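You operate a simulated robot arm through the tools that you are given. There is no shell and no other tool.

Carry out the task below with a simulated robot arm. There is one attempt and no reset: what you move stays moved.

## Task
Put things in order on the top of the side table. At the end: the clear juice bottle (marked "MANGO") stands where the orange dish brush stood; the orange dish brush stands where the clear blue collared jar stood; the beige round brush with a green knob is in the silver steamer basket; the clear blue collared jar stands where the beige round brush with a green knob stood; whatever was shut is shut again. Leave all else as you found it, and nothing knocked over. Set down upright: round brush with a green knob.

The check looks at the end state, three seconds after you hand in, the way a careful person would. Anything else that was tipped, shoved, dropped, spilled or broken makes it a failure.

## Robot
A 7-joint arm with a two-finger gripper, fixed in place. Base frame: the origin is at the foot of the arm, x ahead of it, y to its left, z up; the work surface is at about z = 800. Readings come in mm, degrees, newtons and seconds.
With the tool pointing down near the work surface it reaches from about 340 to 720 mm from the base axis. Its first joint turns from -66.0 to 66.0 degrees. Payload 2.45 kg.
The tool frame sits at the grasp point between the pads (the TCP): z along the fingers, y along the line on which they close. The tips reach 26 mm beyond it. Largest opening 96 mm; the body of the gripper starts 69 mm behind the TCP.
Orientation is that of the tool frame in the base frame, as [roll, pitch, yaw] about the fixed x, y, z axes, in that order (R = Rz(yaw) Ry(pitch) Rx(roll)). With the fingers straight down and closing along the base's y, the tool's x points along the base's -x, its y along +y and its z along -z.

## Interface
- The arm moves only by the tool step_arm. Its argument "commands" is a list that holds one entry, the list of rows, each a list of 7 numbers: the shift along the tool's x, y, z in mm, then the turn, a rotation vector about the tool's x, y, z in degrees, then the finger opening in mm, from 0 to 96. In form: [[[tx, ty, tz, wx, wy, wz, grip], ...]]. A call has 1 to 20 rows; each row shifts and turns the commanded pose from where the row before left it, along the tool's axes as they then stand. Rows are played at 5 a second. More than 50 mm and 8.6 degrees between two rows, or a gripper value outside its range, and nothing of the call is played. A pose out of reach is approached as far as the arm can. The call stops where the force on the tool passes 40 N (or 10 N more than at its start, if that is more) or the arm is blocked; 0.2 s more then pass. The fingers move at their own pace and stop on an object; they squeeze with about 31 N. The grip force told is the motor's: it shows also when the fingers shut on nothing. Time passes only in rows, and 0.2 s behind the last, so rows that do not move let the fingers close. It gives the time, the measured TCP pose, the force on the tool (base axes), the opening and the grip force at its end, in the units of the frame above (readings bear some noise), with the torque about the TCP (base axes, N m) and any sound that the robot's microphone picked up.
- Cameras (640 x 400 px; columns grow to the right, rows downward): "scene" is fixed at [176.8, -414.9, 1406.8]; the picture's right is [0.56, -0.83, 0.00], its down [-0.59, -0.40, -0.70] and it looks along [0.58, 0.39, -0.71] (base axes); focal length 326 px, centre (320, 200). "wrist" rides on the gripper at [82, 3, -98] in the tool frame; the picture's right is [-0.04, 1.00, 0.00], its down [-0.73, -0.03, -0.68] and it looks along [-0.68, -0.03, 0.73] (tool axes); focal length 256 px, centre (320, 200). There is no depth. A picture from a camera that has moved, and an enlarged one, comes with that camera's place and axes in the base frame and with its lens.
- snapshot(camera): a new picture of that camera. The clock stands still meanwhile.
- enlarge(camera, box): a new picture of the part [left, top, right, bottom] of that camera's present view, enlarged. The clock stands still meanwhile.
- sign_off(): hands the job in; it is judged then, once.

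Nothing tells you positions but the pictures and the camera data. Unless the task says otherwise, let go and move clear before handing in.

The tools are called after "Request:" as a command line: name --argument value ..., lists and objects as JSON in quotes. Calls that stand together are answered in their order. step_arm: Moves the arm, as the interface text tells. Its arguments: {"type":"object","properties":{"commands":{"type":"array","items":{"type":"array","items":{"type":"array","items":{"type":"number"}}}}},"required":["commands"]} The other tools are called the same way: snapshot (camera) takes a picture; enlarge (camera, box) takes an enlarged picture of a part of a camera's view; sign_off () hands the job in.

At the start:

```text
time: 0.0
tool_pos: [419.6, -113.4, 1143.8]
orientation: [179.9, -0.1, -179.9]
wrist_force: [1.2, 0.3, -0.7]
moment: [-0.03, 0.03, 0.01]
finger_gap: 95.8
gripper_force: 0.1
```

scene: 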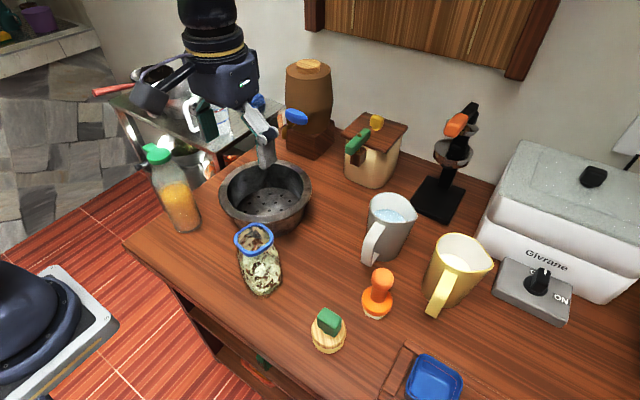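
wrist: 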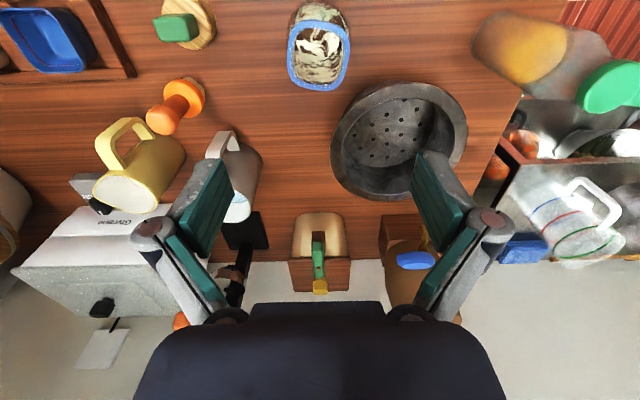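

I see the table with the steamer basket, a juice bottle with a green cap, a blue-collared jar, a round brush with a green knob, an orange dish brush, jugs and other objects. I'll look closer before moving.

Request:
enlarge --camera "scene" --box '[120, 130, 320, 310]'

Request:
enlarge --camera "scene" --box '[280, 180, 500, 400]'

Request:
enlarge --camera "wrist" --box '[270, 0, 640, 220]'

Request:
enlarge --camera "wrist" --box '[0, 0, 370, 220]'

```text
2.22 times, centred on (220, 220) of scene
camera zoom: at [176.8, -414.9, 1406.8], right [0.56, -0.83, 0.0], down [-0.59, -0.4, -0.7], along [0.58, 0.39, -0.71], focal length 725 px, centre (542, 156)
```

zoom: 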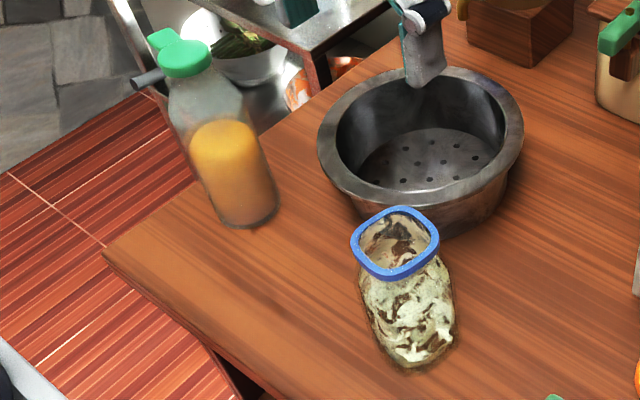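

```text
1.82 times, centred on (390, 290) of scene
camera zoom: at [176.8, -414.9, 1406.8], right [0.56, -0.83, 0.0], down [-0.59, -0.4, -0.7], along [0.58, 0.39, -0.71], focal length 593 px, centre (193, 36)
```

zoom: 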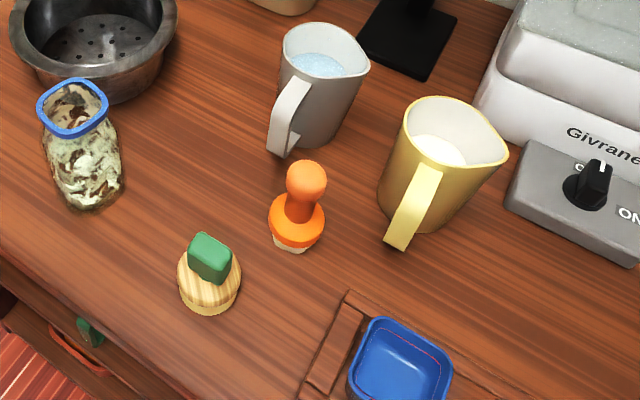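

```text
1.73 times, centred on (455, 110) of wrist
camera zoom: at [338.0, -110.7, 1242.5], right [0.04, 1.0, 0.0], down [0.73, -0.03, 0.68], along [0.68, -0.03, -0.73], focal length 443 px, centre (86, 356)
```

zoom: 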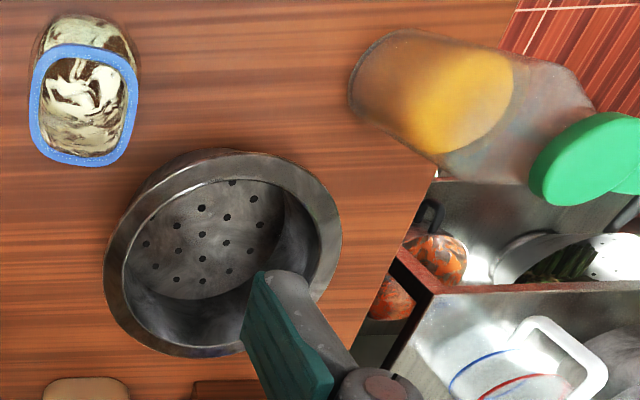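

```text
1.73 times, centred on (185, 110) of wrist
camera zoom: at [338.0, -110.7, 1242.5], right [0.04, 1.0, 0.0], down [0.73, -0.03, 0.68], along [0.68, -0.03, -0.73], focal length 443 px, centre (554, 356)
```

zoom: 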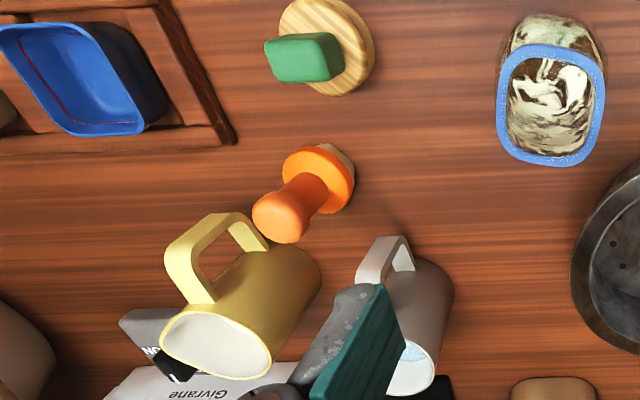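

The plan is round brush → basket, jar → round-brush spot, orange brush → jar spot, bottle → orange-brush spot, so no temporary spot is needed. I place the round brush near (385,-294), the orange brush near (478,-341), the jar near (402,-123), the bottle near (425,143) and the basket near (550,-5). I'll go above the round brush for a close look.

Request:
step_arm --commands '[[[6, -30, 20, 0, 0, 0, 96], [6, -30, 20, 0, 0, 0, 96], [6, -30, 20, 0, 0, 0, 96], [6, -30, 20, 0, 0, 0, 96], [6, -30, 20, 0, 0, 0, 96], [5, -30, 20, 0, 0, 0, 96], [0, 0, 0, 0, 0, 0, 96]]]'

Request:
snapshot --camera "wrist"

Request:
snapshot --camera "scene"

```text
time: 1.6
tool_pos: [385.3, -295.2, 1026.4]
orientation: [-180.0, 0.0, -180.0]
wrist_force: [-0.3, -0.3, 0.4]
moment: [0.01, 0.02, -0.01]
finger_gap: 96.2
gripper_force: 0.1
```

```text
taken
camera wrist: at [303.9, -292.5, 1125.1], right [0.04, 1.0, 0.0], down [0.73, -0.03, 0.68], along [0.68, -0.03, -0.73], focal length 256 px, centre (320, 200)
```

wrist: 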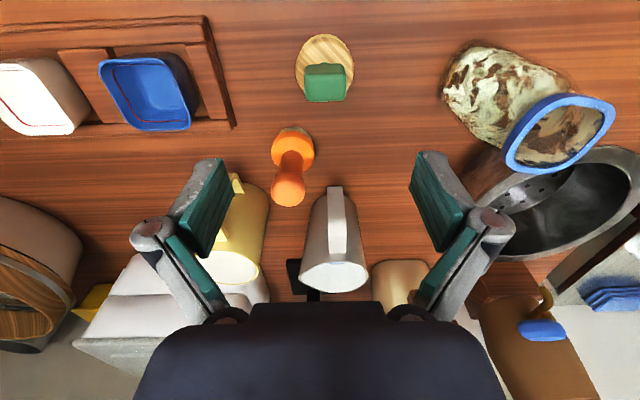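

```text
taken
```

scene: 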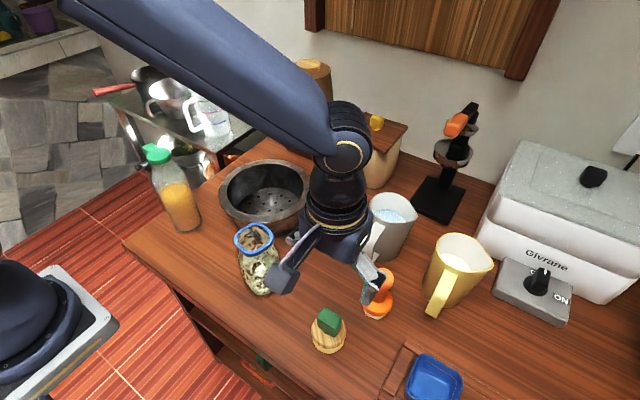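

The round brush sits just below and in front of the gripper. I'll zoom in to get its knob and base precisely, and also look at the orange brush and jar.

Request:
enlarge --camera "wrist" --box '[240, 10, 400, 110]'

Request:
enlarge --camera "wrist" --box '[220, 110, 380, 210]'

Request:
enlarge --camera "wrist" --box '[420, 20, 640, 200]'

Request:
enlarge --camera "scene" --box '[290, 290, 370, 370]'

```text
4.00 times, centred on (320, 60) of wrist
camera zoom: at [303.9, -292.5, 1125.1], right [0.04, 1.0, 0.0], down [0.73, -0.03, 0.68], along [0.68, -0.03, -0.73], focal length 1024 px, centre (320, 760)
```

zoom: 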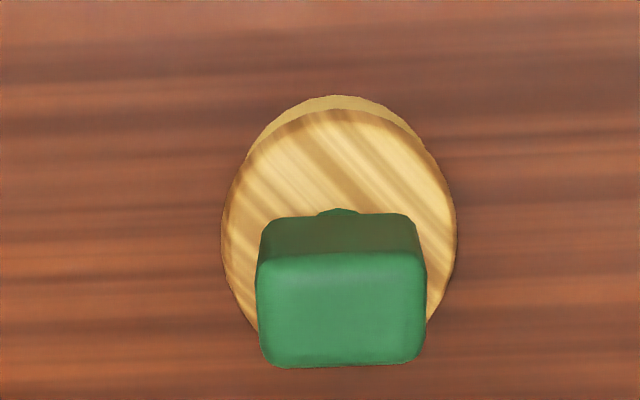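

```text
4.00 times, centred on (300, 160) of wrist
camera zoom: at [303.9, -292.5, 1125.1], right [0.04, 1.0, 0.0], down [0.73, -0.03, 0.68], along [0.68, -0.03, -0.73], focal length 1024 px, centre (400, 360)
```

zoom: 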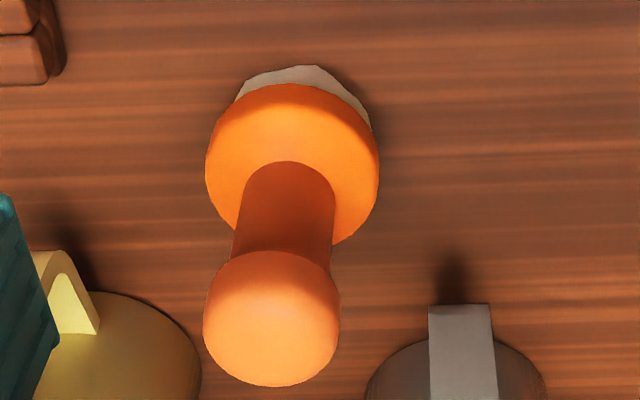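

```text
2.22 times, centred on (530, 110) of wrist
camera zoom: at [303.9, -292.5, 1125.1], right [0.04, 1.0, 0.0], down [0.73, -0.03, 0.68], along [0.68, -0.03, -0.73], focal length 569 px, centre (-147, 400)
```

zoom: 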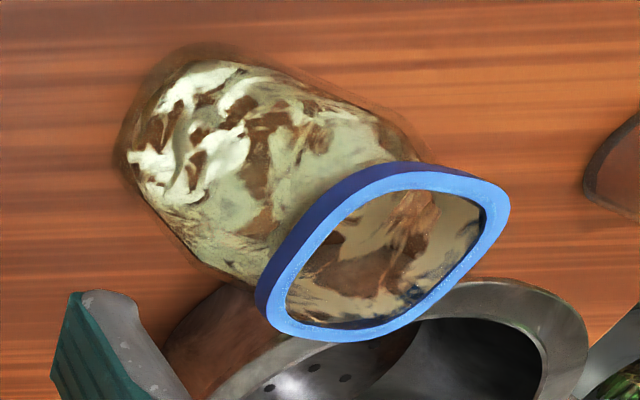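

```text
5.00 times, centred on (330, 330) of scene
camera zoom: at [176.8, -414.9, 1406.8], right [0.56, -0.83, 0.0], down [-0.59, -0.4, -0.7], along [0.58, 0.39, -0.71], focal length 1631 px, centre (270, -450)
```

zoom: 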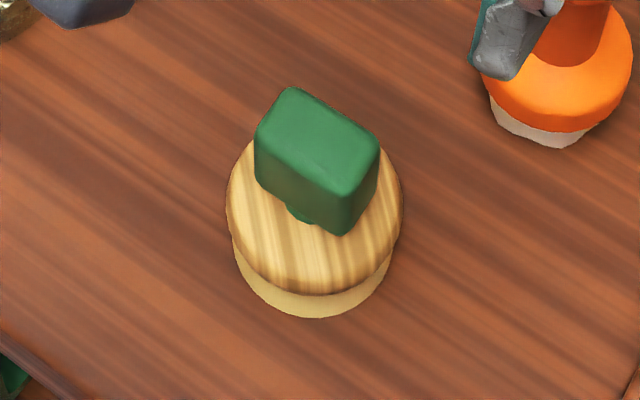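

The round brush's base is centred near (387,-292), with the green knob about 41 mm wide along y and its top near z≈877. I'll descend with open fingers to TCP z≈868 and then check before closing.

Request:
step_arm --commands '[[[-2.7, 3.2, 40, 0, 0, 0, 96], [0, 0, 40, 0, 0, 0, 96], [0, 0, 30, 0, 0, 0, 96], [0, 0, 20, 0, 0, 0, 96], [0, 0, 14, 0, 0, 0, 96], [0, 0, 12, 0, 0, 0, 96], [0, 0, 0, 0, 0, 0, 96]]]'

Request:
snapshot --camera "wrist"

Request:
enlarge --camera "scene" --box '[250, 230, 410, 370]'

```text
time: 3.2
tool_pos: [386.0, -290.9, 868.2]
orientation: [180.0, -0.1, 180.0]
wrist_force: [-0.3, -1.0, 0.0]
moment: [0.0, -0.01, 0.02]
finger_gap: 95.7
gripper_force: 0.2
```

```text
taken
camera wrist: at [305.1, -288.0, 967.4], right [0.04, 1.0, 0.0], down [0.73, -0.03, 0.68], along [0.68, -0.03, -0.73], focal length 256 px, centre (320, 200)
```

wrist: 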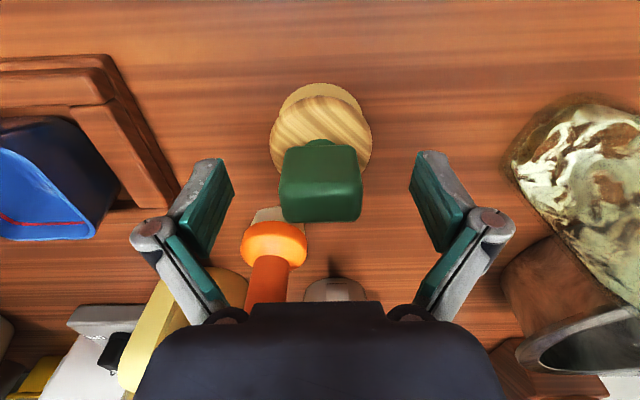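

```text
2.86 times, centred on (330, 300) of scene
camera zoom: at [176.8, -414.9, 1406.8], right [0.56, -0.83, 0.0], down [-0.59, -0.4, -0.7], along [0.58, 0.39, -0.71], focal length 932 px, centre (291, -86)
```

zoom: 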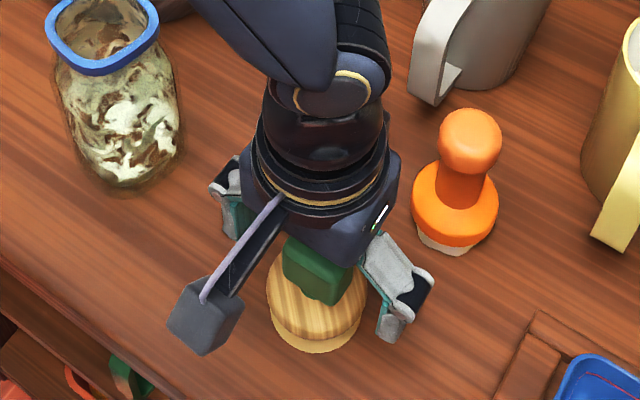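

The fingers straddle the knob. I'll zoom to check height alignment before closing.

Request:
enlarge --camera "wrist" --box '[220, 70, 460, 240]'

Request:
enlarge --camera "scene" --box '[290, 270, 370, 330]'

```text
2.35 times, centred on (340, 155) of wrist
camera zoom: at [305.1, -288.0, 967.4], right [0.04, 1.0, 0.0], down [0.73, -0.03, 0.68], along [0.68, -0.03, -0.73], focal length 602 px, centre (273, 306)
```

zoom: 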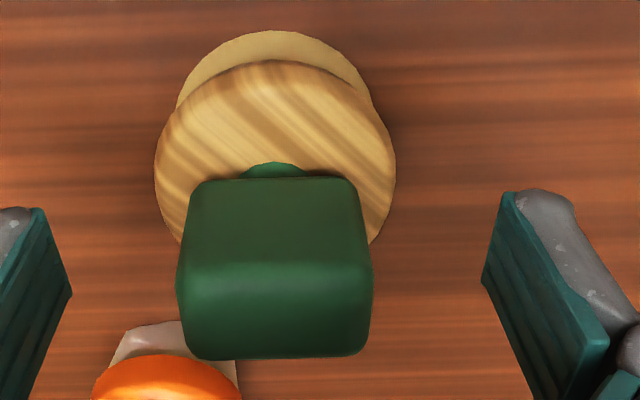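

```text
6.67 times, centred on (330, 300) of scene
camera zoom: at [176.8, -414.9, 1406.8], right [0.56, -0.83, 0.0], down [-0.59, -0.4, -0.7], along [0.58, 0.39, -0.71], focal length 2175 px, centre (253, -467)
```

zoom: 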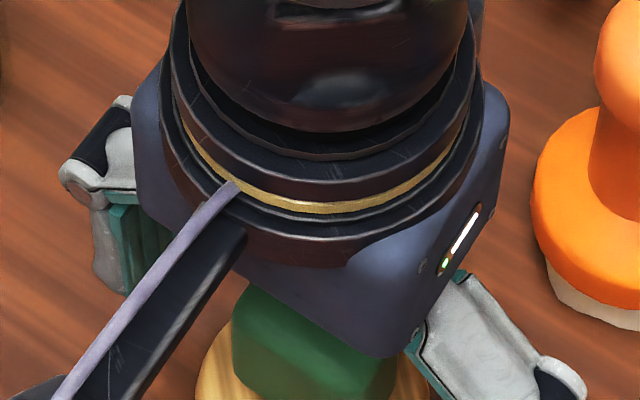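

The knob is well centred between the pads (about z 854–880, TCP at 868). Closing now.

Request:
step_arm --commands '[[[0, 0, 0, 0, 0, 0, 30], [0, 0, 0, 0, 0, 0, 30], [0, 0, 0, 0, 0, 0, 30], [0, 0, 0, 0, 0, 0, 30], [0, 0, 0, 0, 0, 0, 30], [0, 0, 0, 0, 0, 0, 30]]]'

Request:
snapshot --camera "wrist"

```text
time: 4.6
tool_pos: [387.6, -290.7, 868.5]
orientation: [180.0, 0.0, 180.0]
wrist_force: [0.1, 0.3, 2.0]
moment: [0.03, -0.01, -0.03]
finger_gap: 39.2
gripper_force: 30.5
```

```text
taken
camera wrist: at [305.2, -288.0, 967.7], right [0.04, 1.0, 0.0], down [0.73, -0.03, 0.68], along [0.68, -0.03, -0.73], focal length 256 px, centre (320, 200)
```

wrist: 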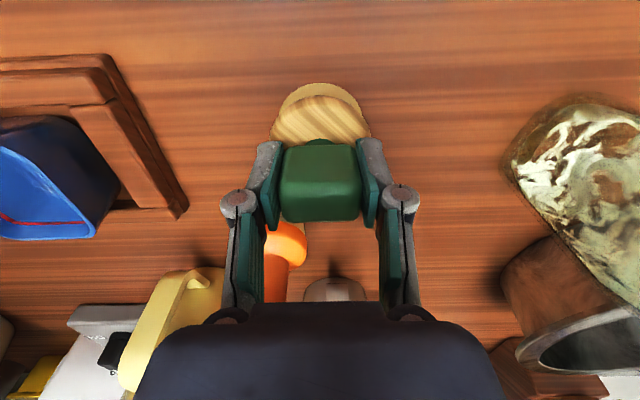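

It is gripped at 39 mm. Lifting straight up, then I'll look at the basket from above.

Request:
step_arm --commands '[[[0, 0, -5, 0, 0, 0, 30], [0, 0, -15, 0, 0, 0, 30], [0, 0, -30, 0, 0, 0, 30], [0, 0, -35, 0, 0, 0, 30], [0, 0, -35, 0, 0, 0, 30], [0, 0, -35, 0, 0, 0, 30], [0, 0, -35, 0, 0, 0, 30], [0, 0, 0, 0, 0, 0, 30]]]'

Request:
snapshot --camera "wrist"

Request:
snapshot --camera "scene"

```text
time: 6.4
tool_pos: [386.8, -289.1, 1059.1]
orientation: [-179.9, 0.1, -180.0]
wrist_force: [-0.2, 0.7, -1.1]
moment: [0.02, 0.04, 0.01]
finger_gap: 39.1
gripper_force: 31.5
```

```text
taken
camera wrist: at [305.6, -286.4, 1157.9], right [0.04, 1.0, 0.0], down [0.73, -0.03, 0.68], along [0.68, -0.03, -0.73], focal length 256 px, centre (320, 200)
```

wrist: 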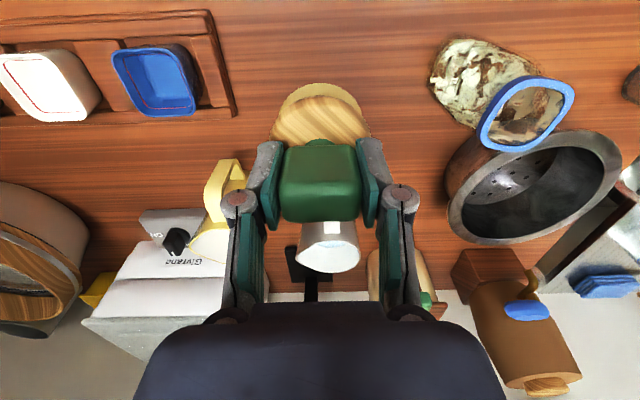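

```text
taken
```

scene: 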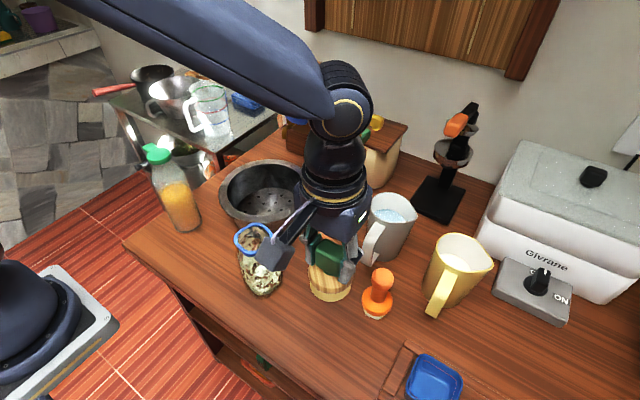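

Brush is held and upright. Next I'll carry it at height towards the basket and look down at the rim.

Request:
step_arm --commands '[[[-18, 35, 0, 0, 0, 0, 30], [-19, 35, 0, 0, 0, 0, 30], [-19, 35, 0, 0, 0, 0, 30], [-19, 35, 0, 0, 0, 0, 30], [-19, 35, 0, 0, 0, 0, 30], [-19, 35, 0, 0, 0, 0, 30], [-19, 35, 0, 0, 0, 0, 30], [-19, 35, 0, 0, 0, 0, 30], [0, 0, 0, 0, 0, 0, 30]]]'

Request:
snapshot --camera "wrist"

Request:
enlarge --camera "scene" --box '[180, 110, 360, 310]'

```text
time: 8.4
tool_pos: [536.9, -8.5, 1057.2]
orientation: [-180.0, 0.1, -179.9]
wrist_force: [-0.3, 0.4, -1.2]
moment: [0.01, 0.01, -0.03]
finger_gap: 39.0
gripper_force: 30.9
```

```text
taken
camera wrist: at [455.6, -6.6, 1156.3], right [0.04, 1.0, 0.0], down [0.73, -0.03, 0.68], along [0.68, -0.03, -0.73], focal length 256 px, centre (320, 200)
```

wrist: 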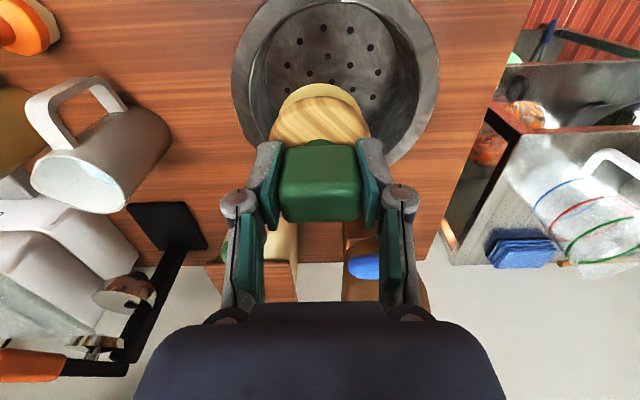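

```text
2.00 times, centred on (270, 210) of scene
camera zoom: at [176.9, -414.8, 1406.8], right [0.56, -0.83, 0.0], down [-0.59, -0.4, -0.7], along [0.58, 0.39, -0.71], focal length 652 px, centre (420, 180)
```

zoom: 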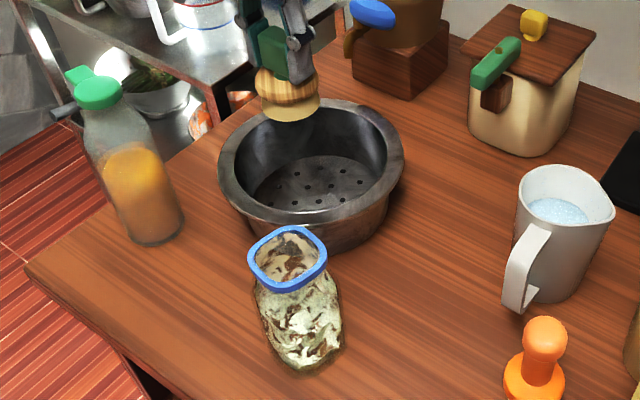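

The basket rim and its perforated floor are visible. I'll zoom to find its centre and depth exactly.

Request:
enlarge --camera "wrist" --box '[210, 0, 460, 180]'

Request:
enlarge --camera "scene" --box '[210, 140, 330, 250]'

```text
2.22 times, centred on (335, 90) of wrist
camera zoom: at [455.6, -6.6, 1156.3], right [0.04, 1.0, 0.0], down [0.73, -0.03, 0.68], along [0.68, -0.03, -0.73], focal length 569 px, centre (287, 444)
```

zoom: 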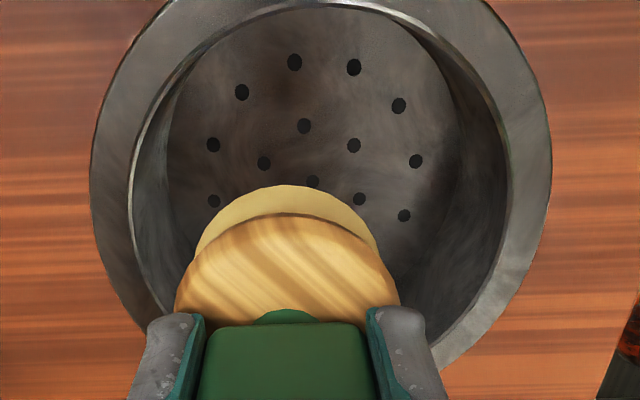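

```text
3.64 times, centred on (270, 195) of scene
camera zoom: at [176.9, -414.8, 1406.8], right [0.56, -0.83, 0.0], down [-0.59, -0.4, -0.7], along [0.58, 0.39, -0.71], focal length 1186 px, centre (502, 218)
```

zoom: 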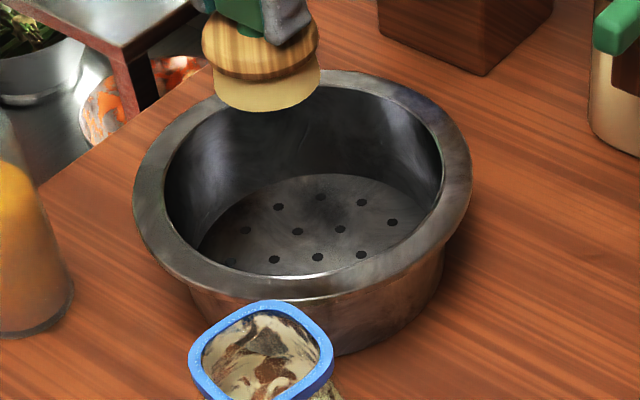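

The basket centre comes out near (566,3), rim z≈884, floor z≈810, inner radius ≈83 mm. I'll centre the brush over it and lower to about 12 mm above the floor.

Request:
step_arm --commands '[[[-15, 6, 0, 0, 0, 0, 30], [-14, 5.5, 0, 0, 0, 0, 30], [0, 0, 35, 0, 0, 0, 30], [0, 0, 35, 0, 0, 0, 30], [0, 0, 30, 0, 0, 0, 30], [0, 0, 25, 0, 0, 0, 30], [0, 0, 20, 0, 0, 0, 30], [0, 0, 15, 0, 0, 0, 30], [0, 0, 6, 0, 0, 0, 30], [0, 0, 0, 0, 0, 0, 30]]]'

Request:
snapshot --camera "wrist"

Request:
enlarge --camera "scene" --box '[190, 110, 350, 260]'

```text
time: 10.6
tool_pos: [568.0, 2.5, 891.5]
orientation: [180.0, 0.0, 179.9]
wrist_force: [0.4, 0.5, -0.9]
moment: [-0.01, 0.0, 0.01]
finger_gap: 39.1
gripper_force: 30.9
```

```text
taken
camera wrist: at [486.0, 3.6, 990.2], right [0.04, 1.0, 0.0], down [0.73, -0.03, 0.68], along [0.68, -0.03, -0.73], focal length 256 px, centre (320, 200)
```

wrist: 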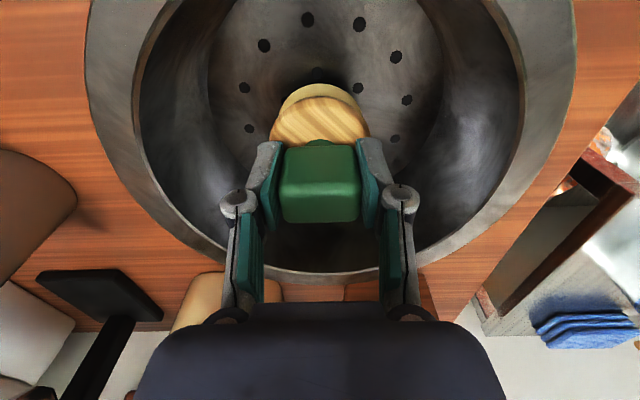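

```text
2.67 times, centred on (270, 185) of scene
camera zoom: at [176.8, -414.9, 1406.8], right [0.56, -0.83, 0.0], down [-0.59, -0.4, -0.7], along [0.58, 0.39, -0.71], focal length 870 px, centre (453, 240)
```

zoom: 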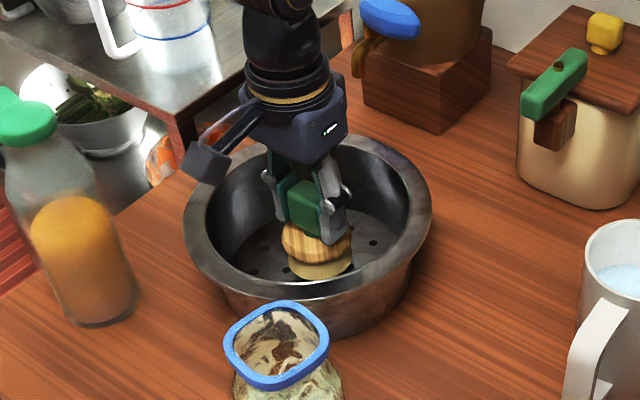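

The brush hangs well inside the basket. I'll lower in small steps watching force for contact.

Request:
step_arm --commands '[[[0, 0, 2, 0, 0, 0, 30], [0, 0, 2, 0, 0, 0, 30], [0, 0, 2, 0, 0, 0, 30], [0, 0, 2, 0, 0, 0, 30], [0, 0, 0, 0, 0, 0, 30]]]'

```text
time: 11.8
tool_pos: [567.1, 2.3, 884.2]
orientation: [-180.0, 0.0, -180.0]
wrist_force: [0.8, 0.1, -0.5]
moment: [-0.01, 0.0, 0.03]
finger_gap: 39.0
gripper_force: 31.2
```

Request:
step_arm --commands '[[[0, 0, 2, 0, 0, 0, 30], [0, 0, 1.5, 0, 0, 0, 30], [0, 0, 0, 0, 0, 0, 30]]]'

Request:
enlarge --camera "scene" --box '[230, 160, 330, 230]'

```text
time: 12.6
tool_pos: [567.5, 0.6, 880.1]
orientation: [-180.0, -0.1, 180.0]
wrist_force: [0.2, -0.5, -1.6]
moment: [0.01, -0.01, -0.02]
finger_gap: 39.2
gripper_force: 31.2
```

```text
5.71 times, centred on (280, 195) of scene
camera zoom: at [176.8, -414.9, 1406.8], right [0.56, -0.83, 0.0], down [-0.59, -0.4, -0.7], along [0.58, 0.39, -0.71], focal length 1864 px, centre (549, 229)
```

zoom: 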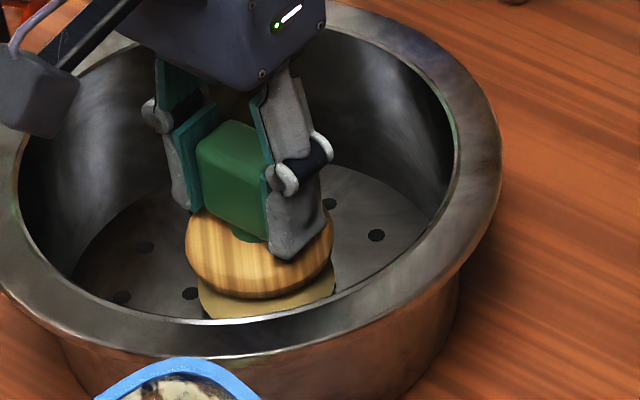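

Still no contact force, so the floor is a bit lower. I'll continue in 1 mm steps.

Request:
step_arm --commands '[[[0, 0, 1.5, 0, 0, 0, 30], [0, 0, 1, 0, 0, 0, 30], [0, 0, 0, 0, 0, 0, 30]]]'

```text
time: 13.4
tool_pos: [567.2, 1.7, 877.1]
orientation: [180.0, 0.0, -179.9]
wrist_force: [-0.2, 0.4, -0.8]
moment: [-0.01, 0.01, 0.01]
finger_gap: 39.4
gripper_force: 31.3
```

Request:
step_arm --commands '[[[0, 0, 1, 0, 0, 0, 30], [0, 0, 1, 0, 0, 0, 30], [0, 0, 0, 0, 0, 0, 30]]]'

```text
time: 14.2
tool_pos: [566.7, 1.2, 875.7]
orientation: [-180.0, 0.0, 180.0]
wrist_force: [-0.9, 0.2, -0.8]
moment: [0.01, -0.03, -0.06]
finger_gap: 39.2
gripper_force: 30.7
```

Request:
step_arm --commands '[[[0, 0, 1, 0, 0, 0, 30], [0, 0, 1, 0, 0, 0, 30], [0, 0, 0, 0, 0, 0, 30]]]'

```text
time: 15.0
tool_pos: [566.2, 1.2, 874.2]
orientation: [180.0, 0.0, 179.9]
wrist_force: [-0.7, -0.1, 1.3]
moment: [-0.02, -0.01, 0.0]
finger_gap: 39.3
gripper_force: 31.3
```

Request:
step_arm --commands '[[[0, 0, 1, 0, 0, 0, 30], [0, 0, 0, 0, 0, 0, 30]]]'

Request:
enlarge --camera "scene" --box '[230, 160, 330, 230]'

```text
time: 15.6
tool_pos: [566.5, 1.3, 874.8]
orientation: [-180.0, 0.0, 180.0]
wrist_force: [-8.2, 1.5, 22.8]
moment: [0.04, 0.49, -0.01]
finger_gap: 39.3
gripper_force: 31.0
```

```text
5.71 times, centred on (280, 195) of scene
camera zoom: at [176.2, -414.8, 1406.9], right [0.56, -0.83, 0.0], down [-0.59, -0.4, -0.7], along [0.58, 0.39, -0.71], focal length 1864 px, centre (549, 229)
```

zoom: 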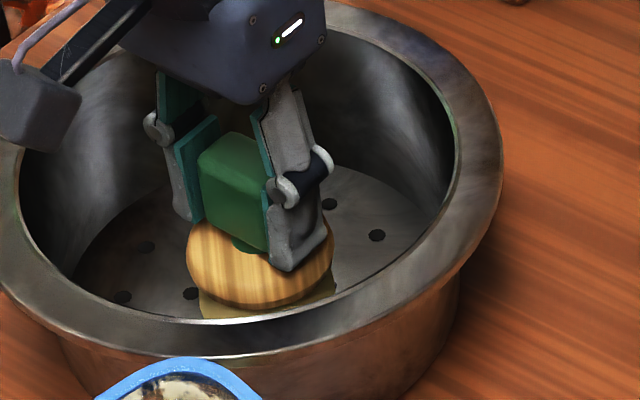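

Contact is clear (about 23 N upward) at z≈874.5. I'll ease up 0.8 mm and then open the fingers moderately.

Request:
step_arm --commands '[[[0, 0, -0.8, 0, 0, 0, 30], [0, 0, 0, 0, 0, 0, 30], [0, 0, 0, 0, 0, 0, 45], [0, 0, 0, 0, 0, 0, 55], [0, 0, 0, 0, 0, 0, 66], [0, 0, 0, 0, 0, 0, 66], [0, 0, 0, 0, 0, 0, 66]]]'

Request:
snapshot --camera "wrist"

Request:
enlarge --camera "scene" --box '[230, 160, 330, 230]'

```text
time: 17.2
tool_pos: [567.2, 0.3, 874.2]
orientation: [-180.0, 0.0, -179.9]
wrist_force: [0.4, 0.0, -0.2]
moment: [-0.01, 0.02, -0.05]
finger_gap: 66.1
gripper_force: 0.1
```

```text
taken
camera wrist: at [485.5, 3.4, 972.4], right [0.04, 1.0, 0.0], down [0.73, -0.03, 0.68], along [0.68, -0.03, -0.73], focal length 256 px, centre (320, 200)
```

wrist: 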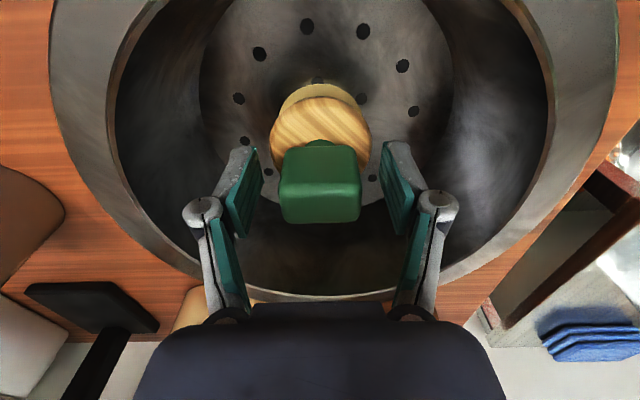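

```text
5.71 times, centred on (280, 195) of scene
camera zoom: at [176.8, -414.9, 1406.8], right [0.56, -0.83, 0.0], down [-0.59, -0.4, -0.7], along [0.58, 0.39, -0.71], focal length 1864 px, centre (549, 229)
```

zoom: 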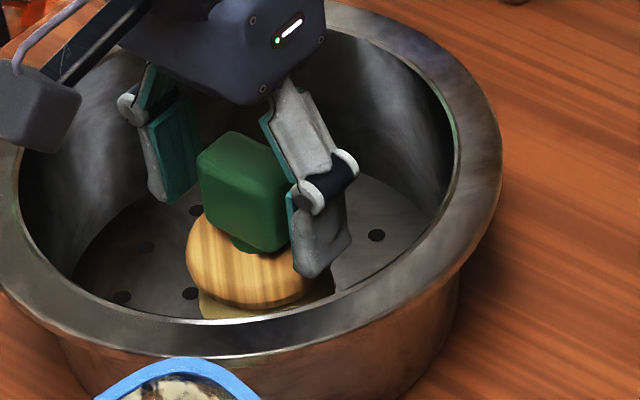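

The brush stands upright in the basket. I'll rise straight up and then move over the jar to look at it.

Request:
step_arm --commands '[[[0, 0, -10, 0, 0, 0, 66], [0, 0, -30, 0, 0, 0, 66], [0, 0, -40, 0, 0, 0, 66], [0, 0, -40, 0, 0, 0, 66], [0, 0, -40, 0, 0, 0, 66], [0, 0, -40, 0, 0, 0, 66], [27, -20, -5, 0, 0, 0, 96], [27, -20, 0, 0, 0, 0, 96], [27, -20, 0, 0, 0, 0, 96], [27, -20, 0, 0, 0, 0, 96], [27, -21, 0, 0, 0, 0, 96], [27, -22, 0, 0, 0, 0, 96], [0, 0, 0, 0, 0, 0, 96]]]'

Request:
snapshot --camera "wrist"

Request:
snapshot --camera "scene"

```text
time: 20.0
tool_pos: [405.2, -122.5, 1076.1]
orientation: [-180.0, 0.0, 179.9]
wrist_force: [-0.2, -0.7, 0.5]
moment: [-0.02, -0.01, 0.02]
finger_gap: 96.1
gripper_force: 0.0
```

```text
taken
camera wrist: at [324.0, -119.7, 1175.1], right [0.04, 1.0, 0.0], down [0.73, -0.03, 0.68], along [0.68, -0.03, -0.73], focal length 256 px, centre (320, 200)
```

wrist: 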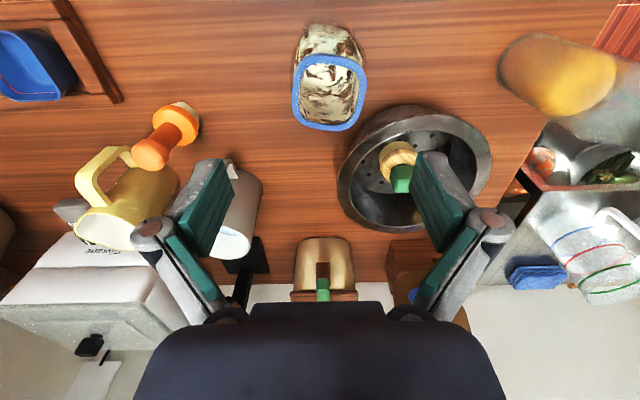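

```text
taken
```

scene: 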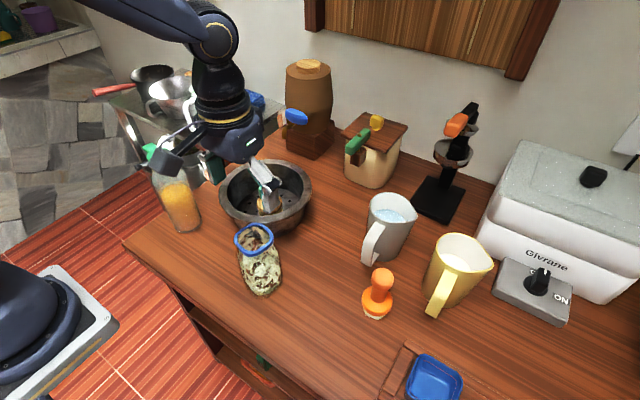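

Request:
enlarge --camera "wrist" --box '[250, 10, 410, 140]'

Request:
enlarge --camera "scene" --box '[210, 210, 310, 305]'

```text
3.08 times, centred on (330, 75) of wrist
camera zoom: at [324.0, -119.7, 1175.1], right [0.04, 1.0, 0.0], down [0.73, -0.03, 0.68], along [0.68, -0.03, -0.73], focal length 788 px, centre (289, 585)
```

zoom: 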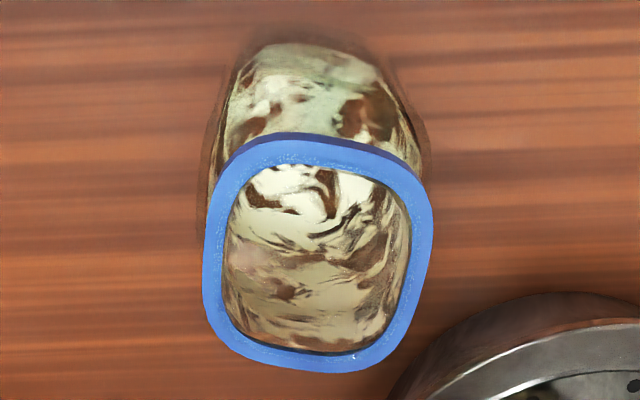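

```text
4.21 times, centred on (260, 258) of scene
camera zoom: at [176.8, -414.9, 1406.8], right [0.56, -0.83, 0.0], down [-0.59, -0.4, -0.7], along [0.58, 0.39, -0.71], focal length 1374 px, centre (573, -42)
```

zoom: 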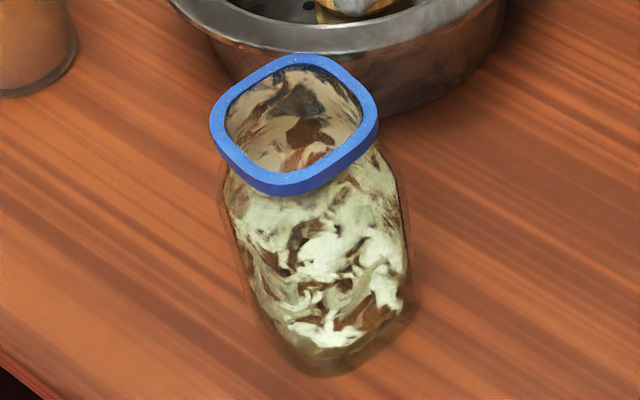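

The jar's square blue collar is about 67 mm across near (410,-115), top z≈942, with the body a bit wider. I'll shift so the wrist camera looks nearly straight down on it to measure centre and rotation.

Request:
step_arm --commands '[[[-22, 4, -12, 0, 0, 0, 96], [-23, 4, -12, 0, 0, 0, 96], [0, 0, 0, 0, 0, 0, 96]]]'

Request:
enlarge --camera "wrist" --box '[240, 0, 400, 100]'

```text
time: 20.8
tool_pos: [449.4, -113.3, 1100.7]
orientation: [-180.0, 0.0, 179.9]
wrist_force: [1.1, -0.2, 1.0]
moment: [0.03, 0.01, -0.01]
finger_gap: 95.9
gripper_force: 0.0
```

```text
4.00 times, centred on (320, 50) of wrist
camera zoom: at [368.1, -110.5, 1200.2], right [0.04, 1.0, 0.0], down [0.73, -0.03, 0.68], along [0.68, -0.03, -0.73], focal length 1024 px, centre (320, 800)
```

zoom: 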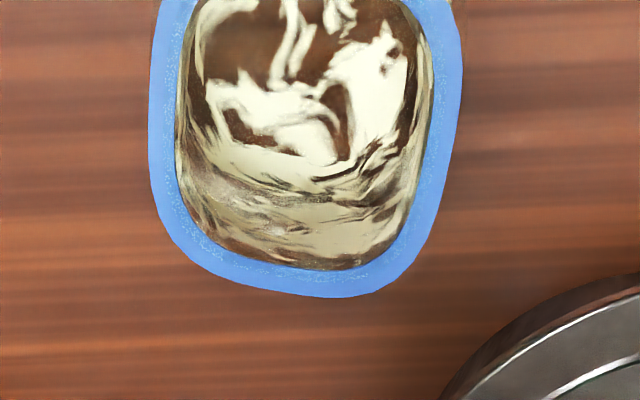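

Request:
step_arm --commands '[[[18, 0, -30, 0, 0, 0, 96], [0, 0, 0, 0, 0, 0, 96]]]'

Request:
enlarge --camera "wrist" --box '[240, 0, 400, 100]'

```text
time: 21.4
tool_pos: [432.6, -113.4, 1132.1]
orientation: [180.0, 0.0, 180.0]
wrist_force: [0.0, -0.2, -0.6]
moment: [0.01, -0.01, -0.01]
finger_gap: 95.9
gripper_force: 0.0
```

```text
4.00 times, centred on (320, 50) of wrist
camera zoom: at [351.7, -111.2, 1231.4], right [0.04, 1.0, 0.0], down [0.73, -0.03, 0.68], along [0.68, -0.03, -0.73], focal length 1024 px, centre (320, 800)
```

zoom: 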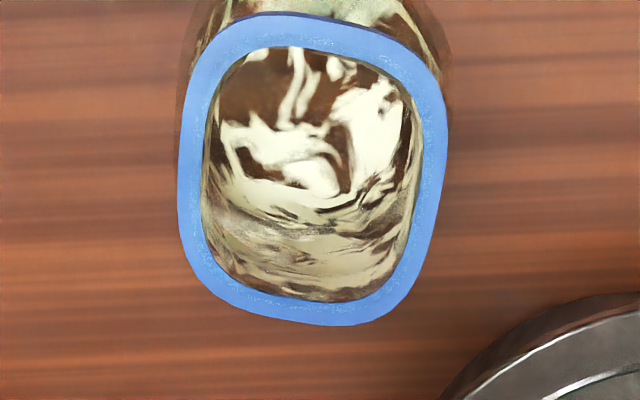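

The collar is centred near (413,-116), rotated about 7.5° clockwise. I'll turn the gripper to match, centre over it and come down to just above the collar for a check.

Request:
step_arm --commands '[[[19.6, -2.3, 30, 0, 0, 3.75, 96], [0, 0, 35, 0, 0, 3.75, 96], [0, 0, 35, 0, 0, 0, 96], [0, 0, 30, 0, 0, 0, 96], [0, 0, 0, 0, 0, 0, 96]]]'

Request:
snapshot --camera "wrist"

Request:
enlarge --camera "scene" --box '[170, 130, 350, 310]'

```text
time: 22.6
tool_pos: [412.2, -116.3, 1002.0]
orientation: [180.0, 0.0, 172.5]
wrist_force: [-0.7, -0.6, 0.5]
moment: [0.01, -0.02, -0.01]
finger_gap: 96.0
gripper_force: 0.0
```

```text
taken
camera wrist: at [331.7, -103.1, 1101.7], right [0.17, 0.99, 0.0], down [0.72, -0.12, 0.68], along [0.67, -0.12, -0.73], focal length 256 px, centre (320, 200)
```

wrist: 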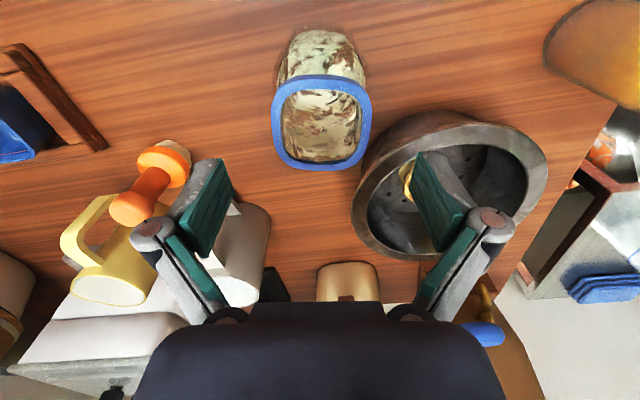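

```text
2.22 times, centred on (260, 220) of scene
camera zoom: at [176.8, -414.9, 1406.8], right [0.56, -0.83, 0.0], down [-0.59, -0.4, -0.7], along [0.58, 0.39, -0.71], focal length 725 px, centre (453, 156)
```

zoom: 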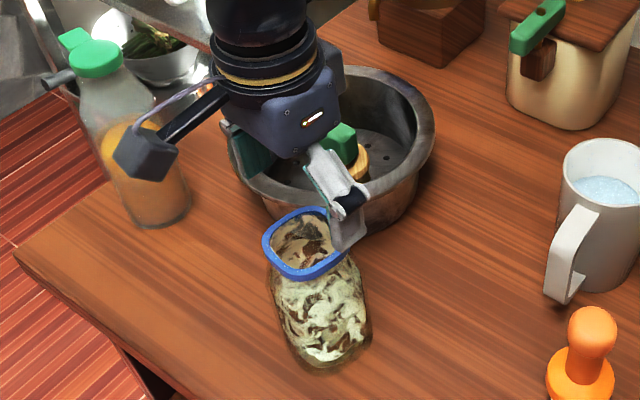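

Request:
enlarge --camera "wrist" --box '[250, 20, 390, 180]'

```text
2.50 times, centred on (320, 100) of wrist
camera zoom: at [331.7, -103.1, 1101.7], right [0.17, 0.99, 0.0], down [0.72, -0.12, 0.68], along [0.67, -0.12, -0.73], focal length 640 px, centre (320, 450)
```

zoom: 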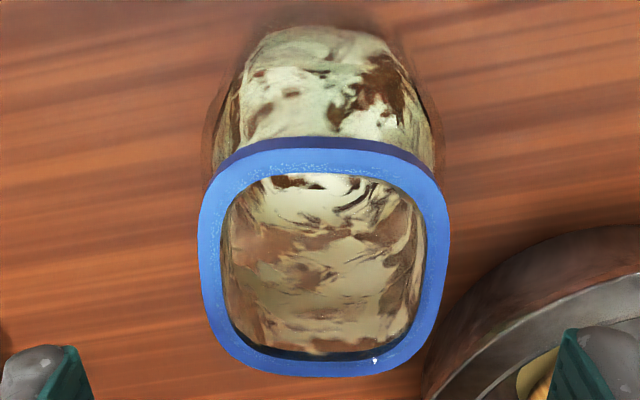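

The gripper is nearly centred (about 1 mm off). I'll nudge 1 mm and come down to where the tips pass the collar, then check clearance.

Request:
step_arm --commands '[[[-1, 1, 25, 0, 0, 0, 96], [0, 0, 20, 0, 0, 0, 96], [0, 0, 0, 0, 0, 0, 96]]]'

Request:
snapshot --camera "wrist"

Request:
enlarge --camera "scene" --box '[200, 190, 320, 310]'

```text
time: 23.4
tool_pos: [413.5, -114.3, 958.4]
orientation: [-180.0, 0.0, 172.5]
wrist_force: [-0.4, -0.5, -0.5]
moment: [-0.01, -0.01, 0.01]
finger_gap: 96.0
gripper_force: 0.1
```

```text
taken
camera wrist: at [332.6, -101.3, 1056.7], right [0.17, 0.99, 0.0], down [0.72, -0.12, 0.68], along [0.67, -0.12, -0.73], focal length 256 px, centre (320, 200)
```

wrist: 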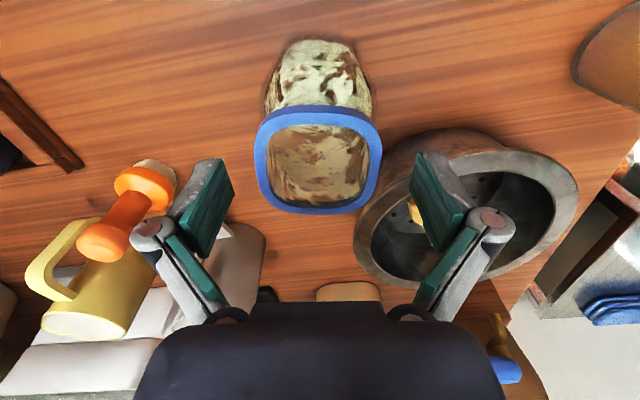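

```text
3.33 times, centred on (260, 250) of scene
camera zoom: at [176.8, -414.9, 1406.8], right [0.56, -0.83, 0.0], down [-0.59, -0.4, -0.7], along [0.58, 0.39, -0.71], focal length 1087 px, centre (520, 33)
```

zoom: 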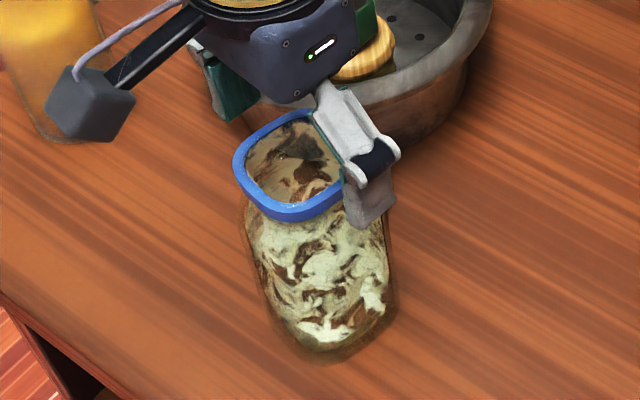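

Request:
enlarge --camera "wrist" --box '[200, 30, 440, 230]'

```text
2.00 times, centred on (320, 130) of wrist
camera zoom: at [332.6, -101.3, 1056.7], right [0.17, 0.99, 0.0], down [0.72, -0.12, 0.68], along [0.67, -0.12, -0.73], focal length 512 px, centre (320, 340)
```

zoom: 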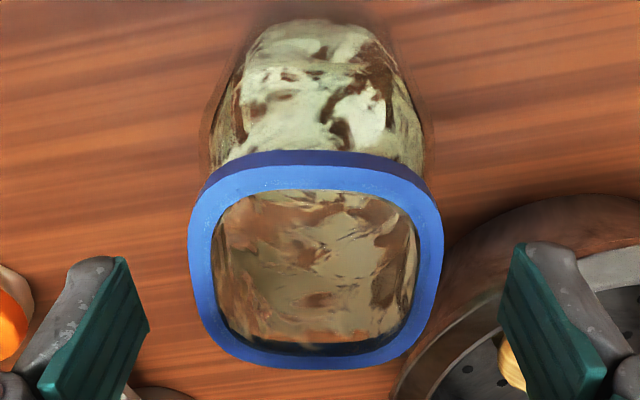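

Request:
step_arm --commands '[[[0, -1.2, 8, 0, 0, 0, 96], [0, 0, 10, 0, 0, 0, 96], [0, 0, 10, 0, 0, 0, 96], [0, 0, 0, 0, 0, 0, 96]]]'

Request:
enlarge --camera "wrist" --box '[200, 30, 440, 230]'

Request:
enlarge --camera "scene" --box '[200, 190, 320, 310]'

```text
time: 24.4
tool_pos: [413.2, -116.7, 928.8]
orientation: [-180.0, 0.0, 172.5]
wrist_force: [0.3, -0.3, 0.1]
moment: [-0.01, -0.01, -0.01]
finger_gap: 96.2
gripper_force: 0.1
```

```text
2.00 times, centred on (320, 130) of wrist
camera zoom: at [332.3, -103.9, 1028.0], right [0.17, 0.99, 0.0], down [0.72, -0.12, 0.68], along [0.67, -0.12, -0.73], focal length 512 px, centre (320, 340)
```

zoom: 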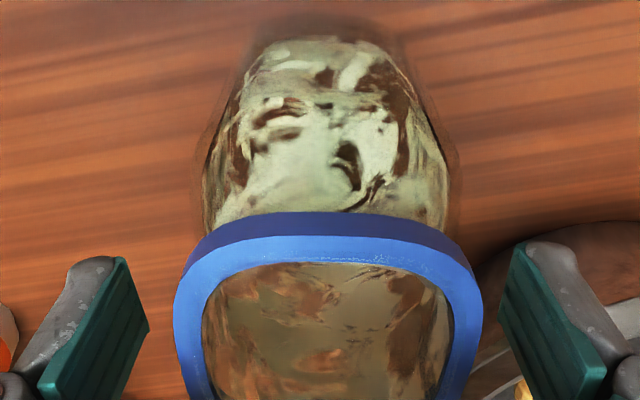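

```text
3.33 times, centred on (260, 250) of scene
camera zoom: at [176.8, -414.9, 1406.8], right [0.56, -0.83, 0.0], down [-0.59, -0.4, -0.7], along [0.58, 0.39, -0.71], focal length 1087 px, centre (520, 33)
```

zoom: 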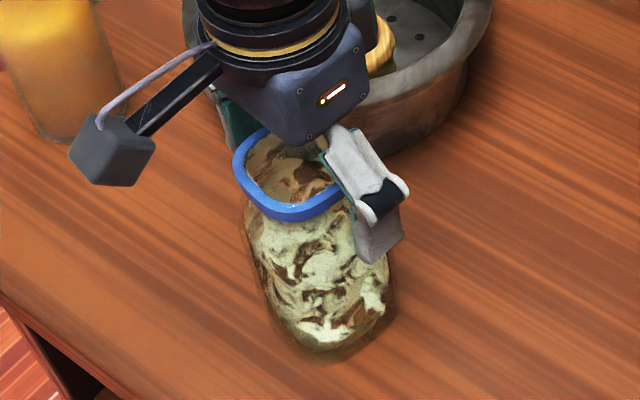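

Request:
step_arm --commands '[[[0, 1, 6, 0, 0, 0, 96], [0, 0, 7, 0, 0, 0, 96], [0, 0, 0, 0, 0, 0, 96]]]'

Request:
enlarge --camera "wrist" --box '[200, 30, 440, 230]'

Request:
enlarge --camera "scene" --box '[200, 190, 320, 310]'

```text
time: 25.2
tool_pos: [413.9, -113.4, 916.2]
orientation: [-179.9, 0.0, 172.6]
wrist_force: [-0.2, -0.9, -1.3]
moment: [0.0, -0.01, 0.01]
finger_gap: 95.9
gripper_force: 0.0
```

```text
2.00 times, centred on (320, 130) of wrist
camera zoom: at [332.8, -101.9, 1015.3], right [0.17, 0.99, 0.0], down [0.72, -0.12, 0.68], along [0.67, -0.12, -0.73], focal length 512 px, centre (320, 340)
```

zoom: 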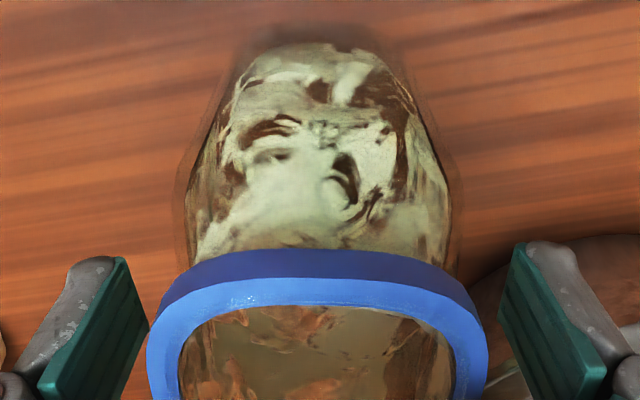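

```text
3.33 times, centred on (260, 250) of scene
camera zoom: at [176.8, -414.9, 1406.8], right [0.56, -0.83, 0.0], down [-0.59, -0.4, -0.7], along [0.58, 0.39, -0.71], focal length 1087 px, centre (520, 33)
```

zoom: 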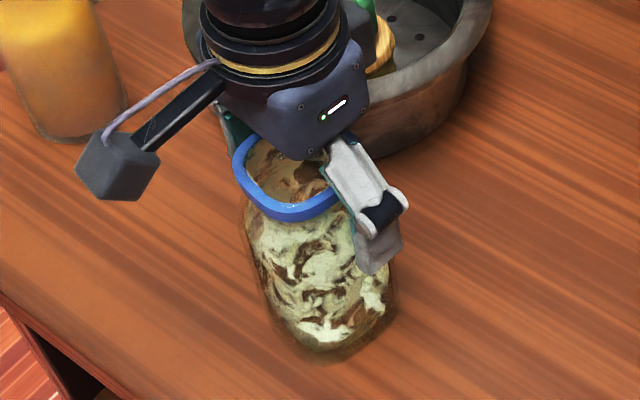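

Centred within 1 mm with about 5 mm clearance each side. I'll continue down to z≈893, then close.

Request:
step_arm --commands '[[[0, -0.4, 8, 0, 0, 0, 96], [0, 0, 8, 0, 0, 0, 96], [0, 0, 7, 0, 0, 0, 96], [0, 0, 0, 0, 0, 0, 96]]]'

Request:
enlarge --camera "wrist" --box '[180, 30, 460, 230]'

Request:
enlarge --camera "scene" --box '[200, 190, 320, 310]'

```text
time: 26.2
tool_pos: [413.0, -116.6, 891.7]
orientation: [180.0, 0.0, 172.5]
wrist_force: [0.0, 0.3, -0.5]
moment: [0.0, -0.03, 0.01]
finger_gap: 96.0
gripper_force: 0.2
```

```text
2.00 times, centred on (320, 130) of wrist
camera zoom: at [332.5, -102.5, 992.6], right [0.17, 0.99, 0.0], down [0.72, -0.12, 0.68], along [0.67, -0.12, -0.73], focal length 512 px, centre (320, 340)
```

zoom: 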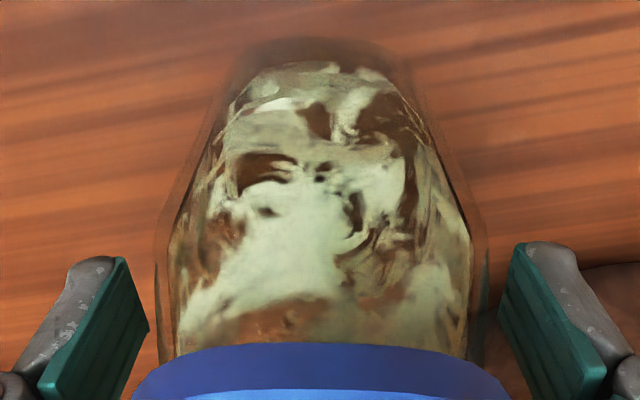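

```text
3.33 times, centred on (260, 250) of scene
camera zoom: at [176.8, -414.9, 1406.8], right [0.56, -0.83, 0.0], down [-0.59, -0.4, -0.7], along [0.58, 0.39, -0.71], focal length 1087 px, centre (520, 33)
```

zoom: 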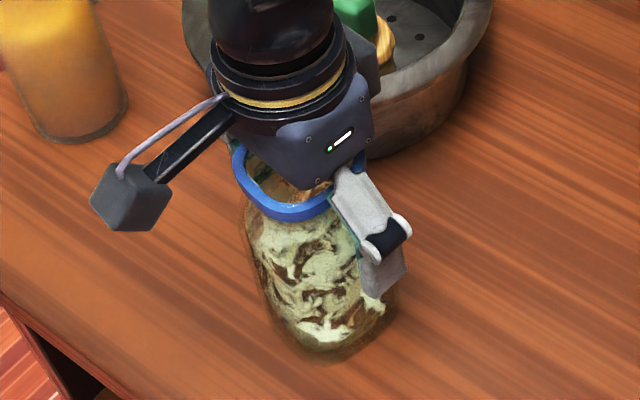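

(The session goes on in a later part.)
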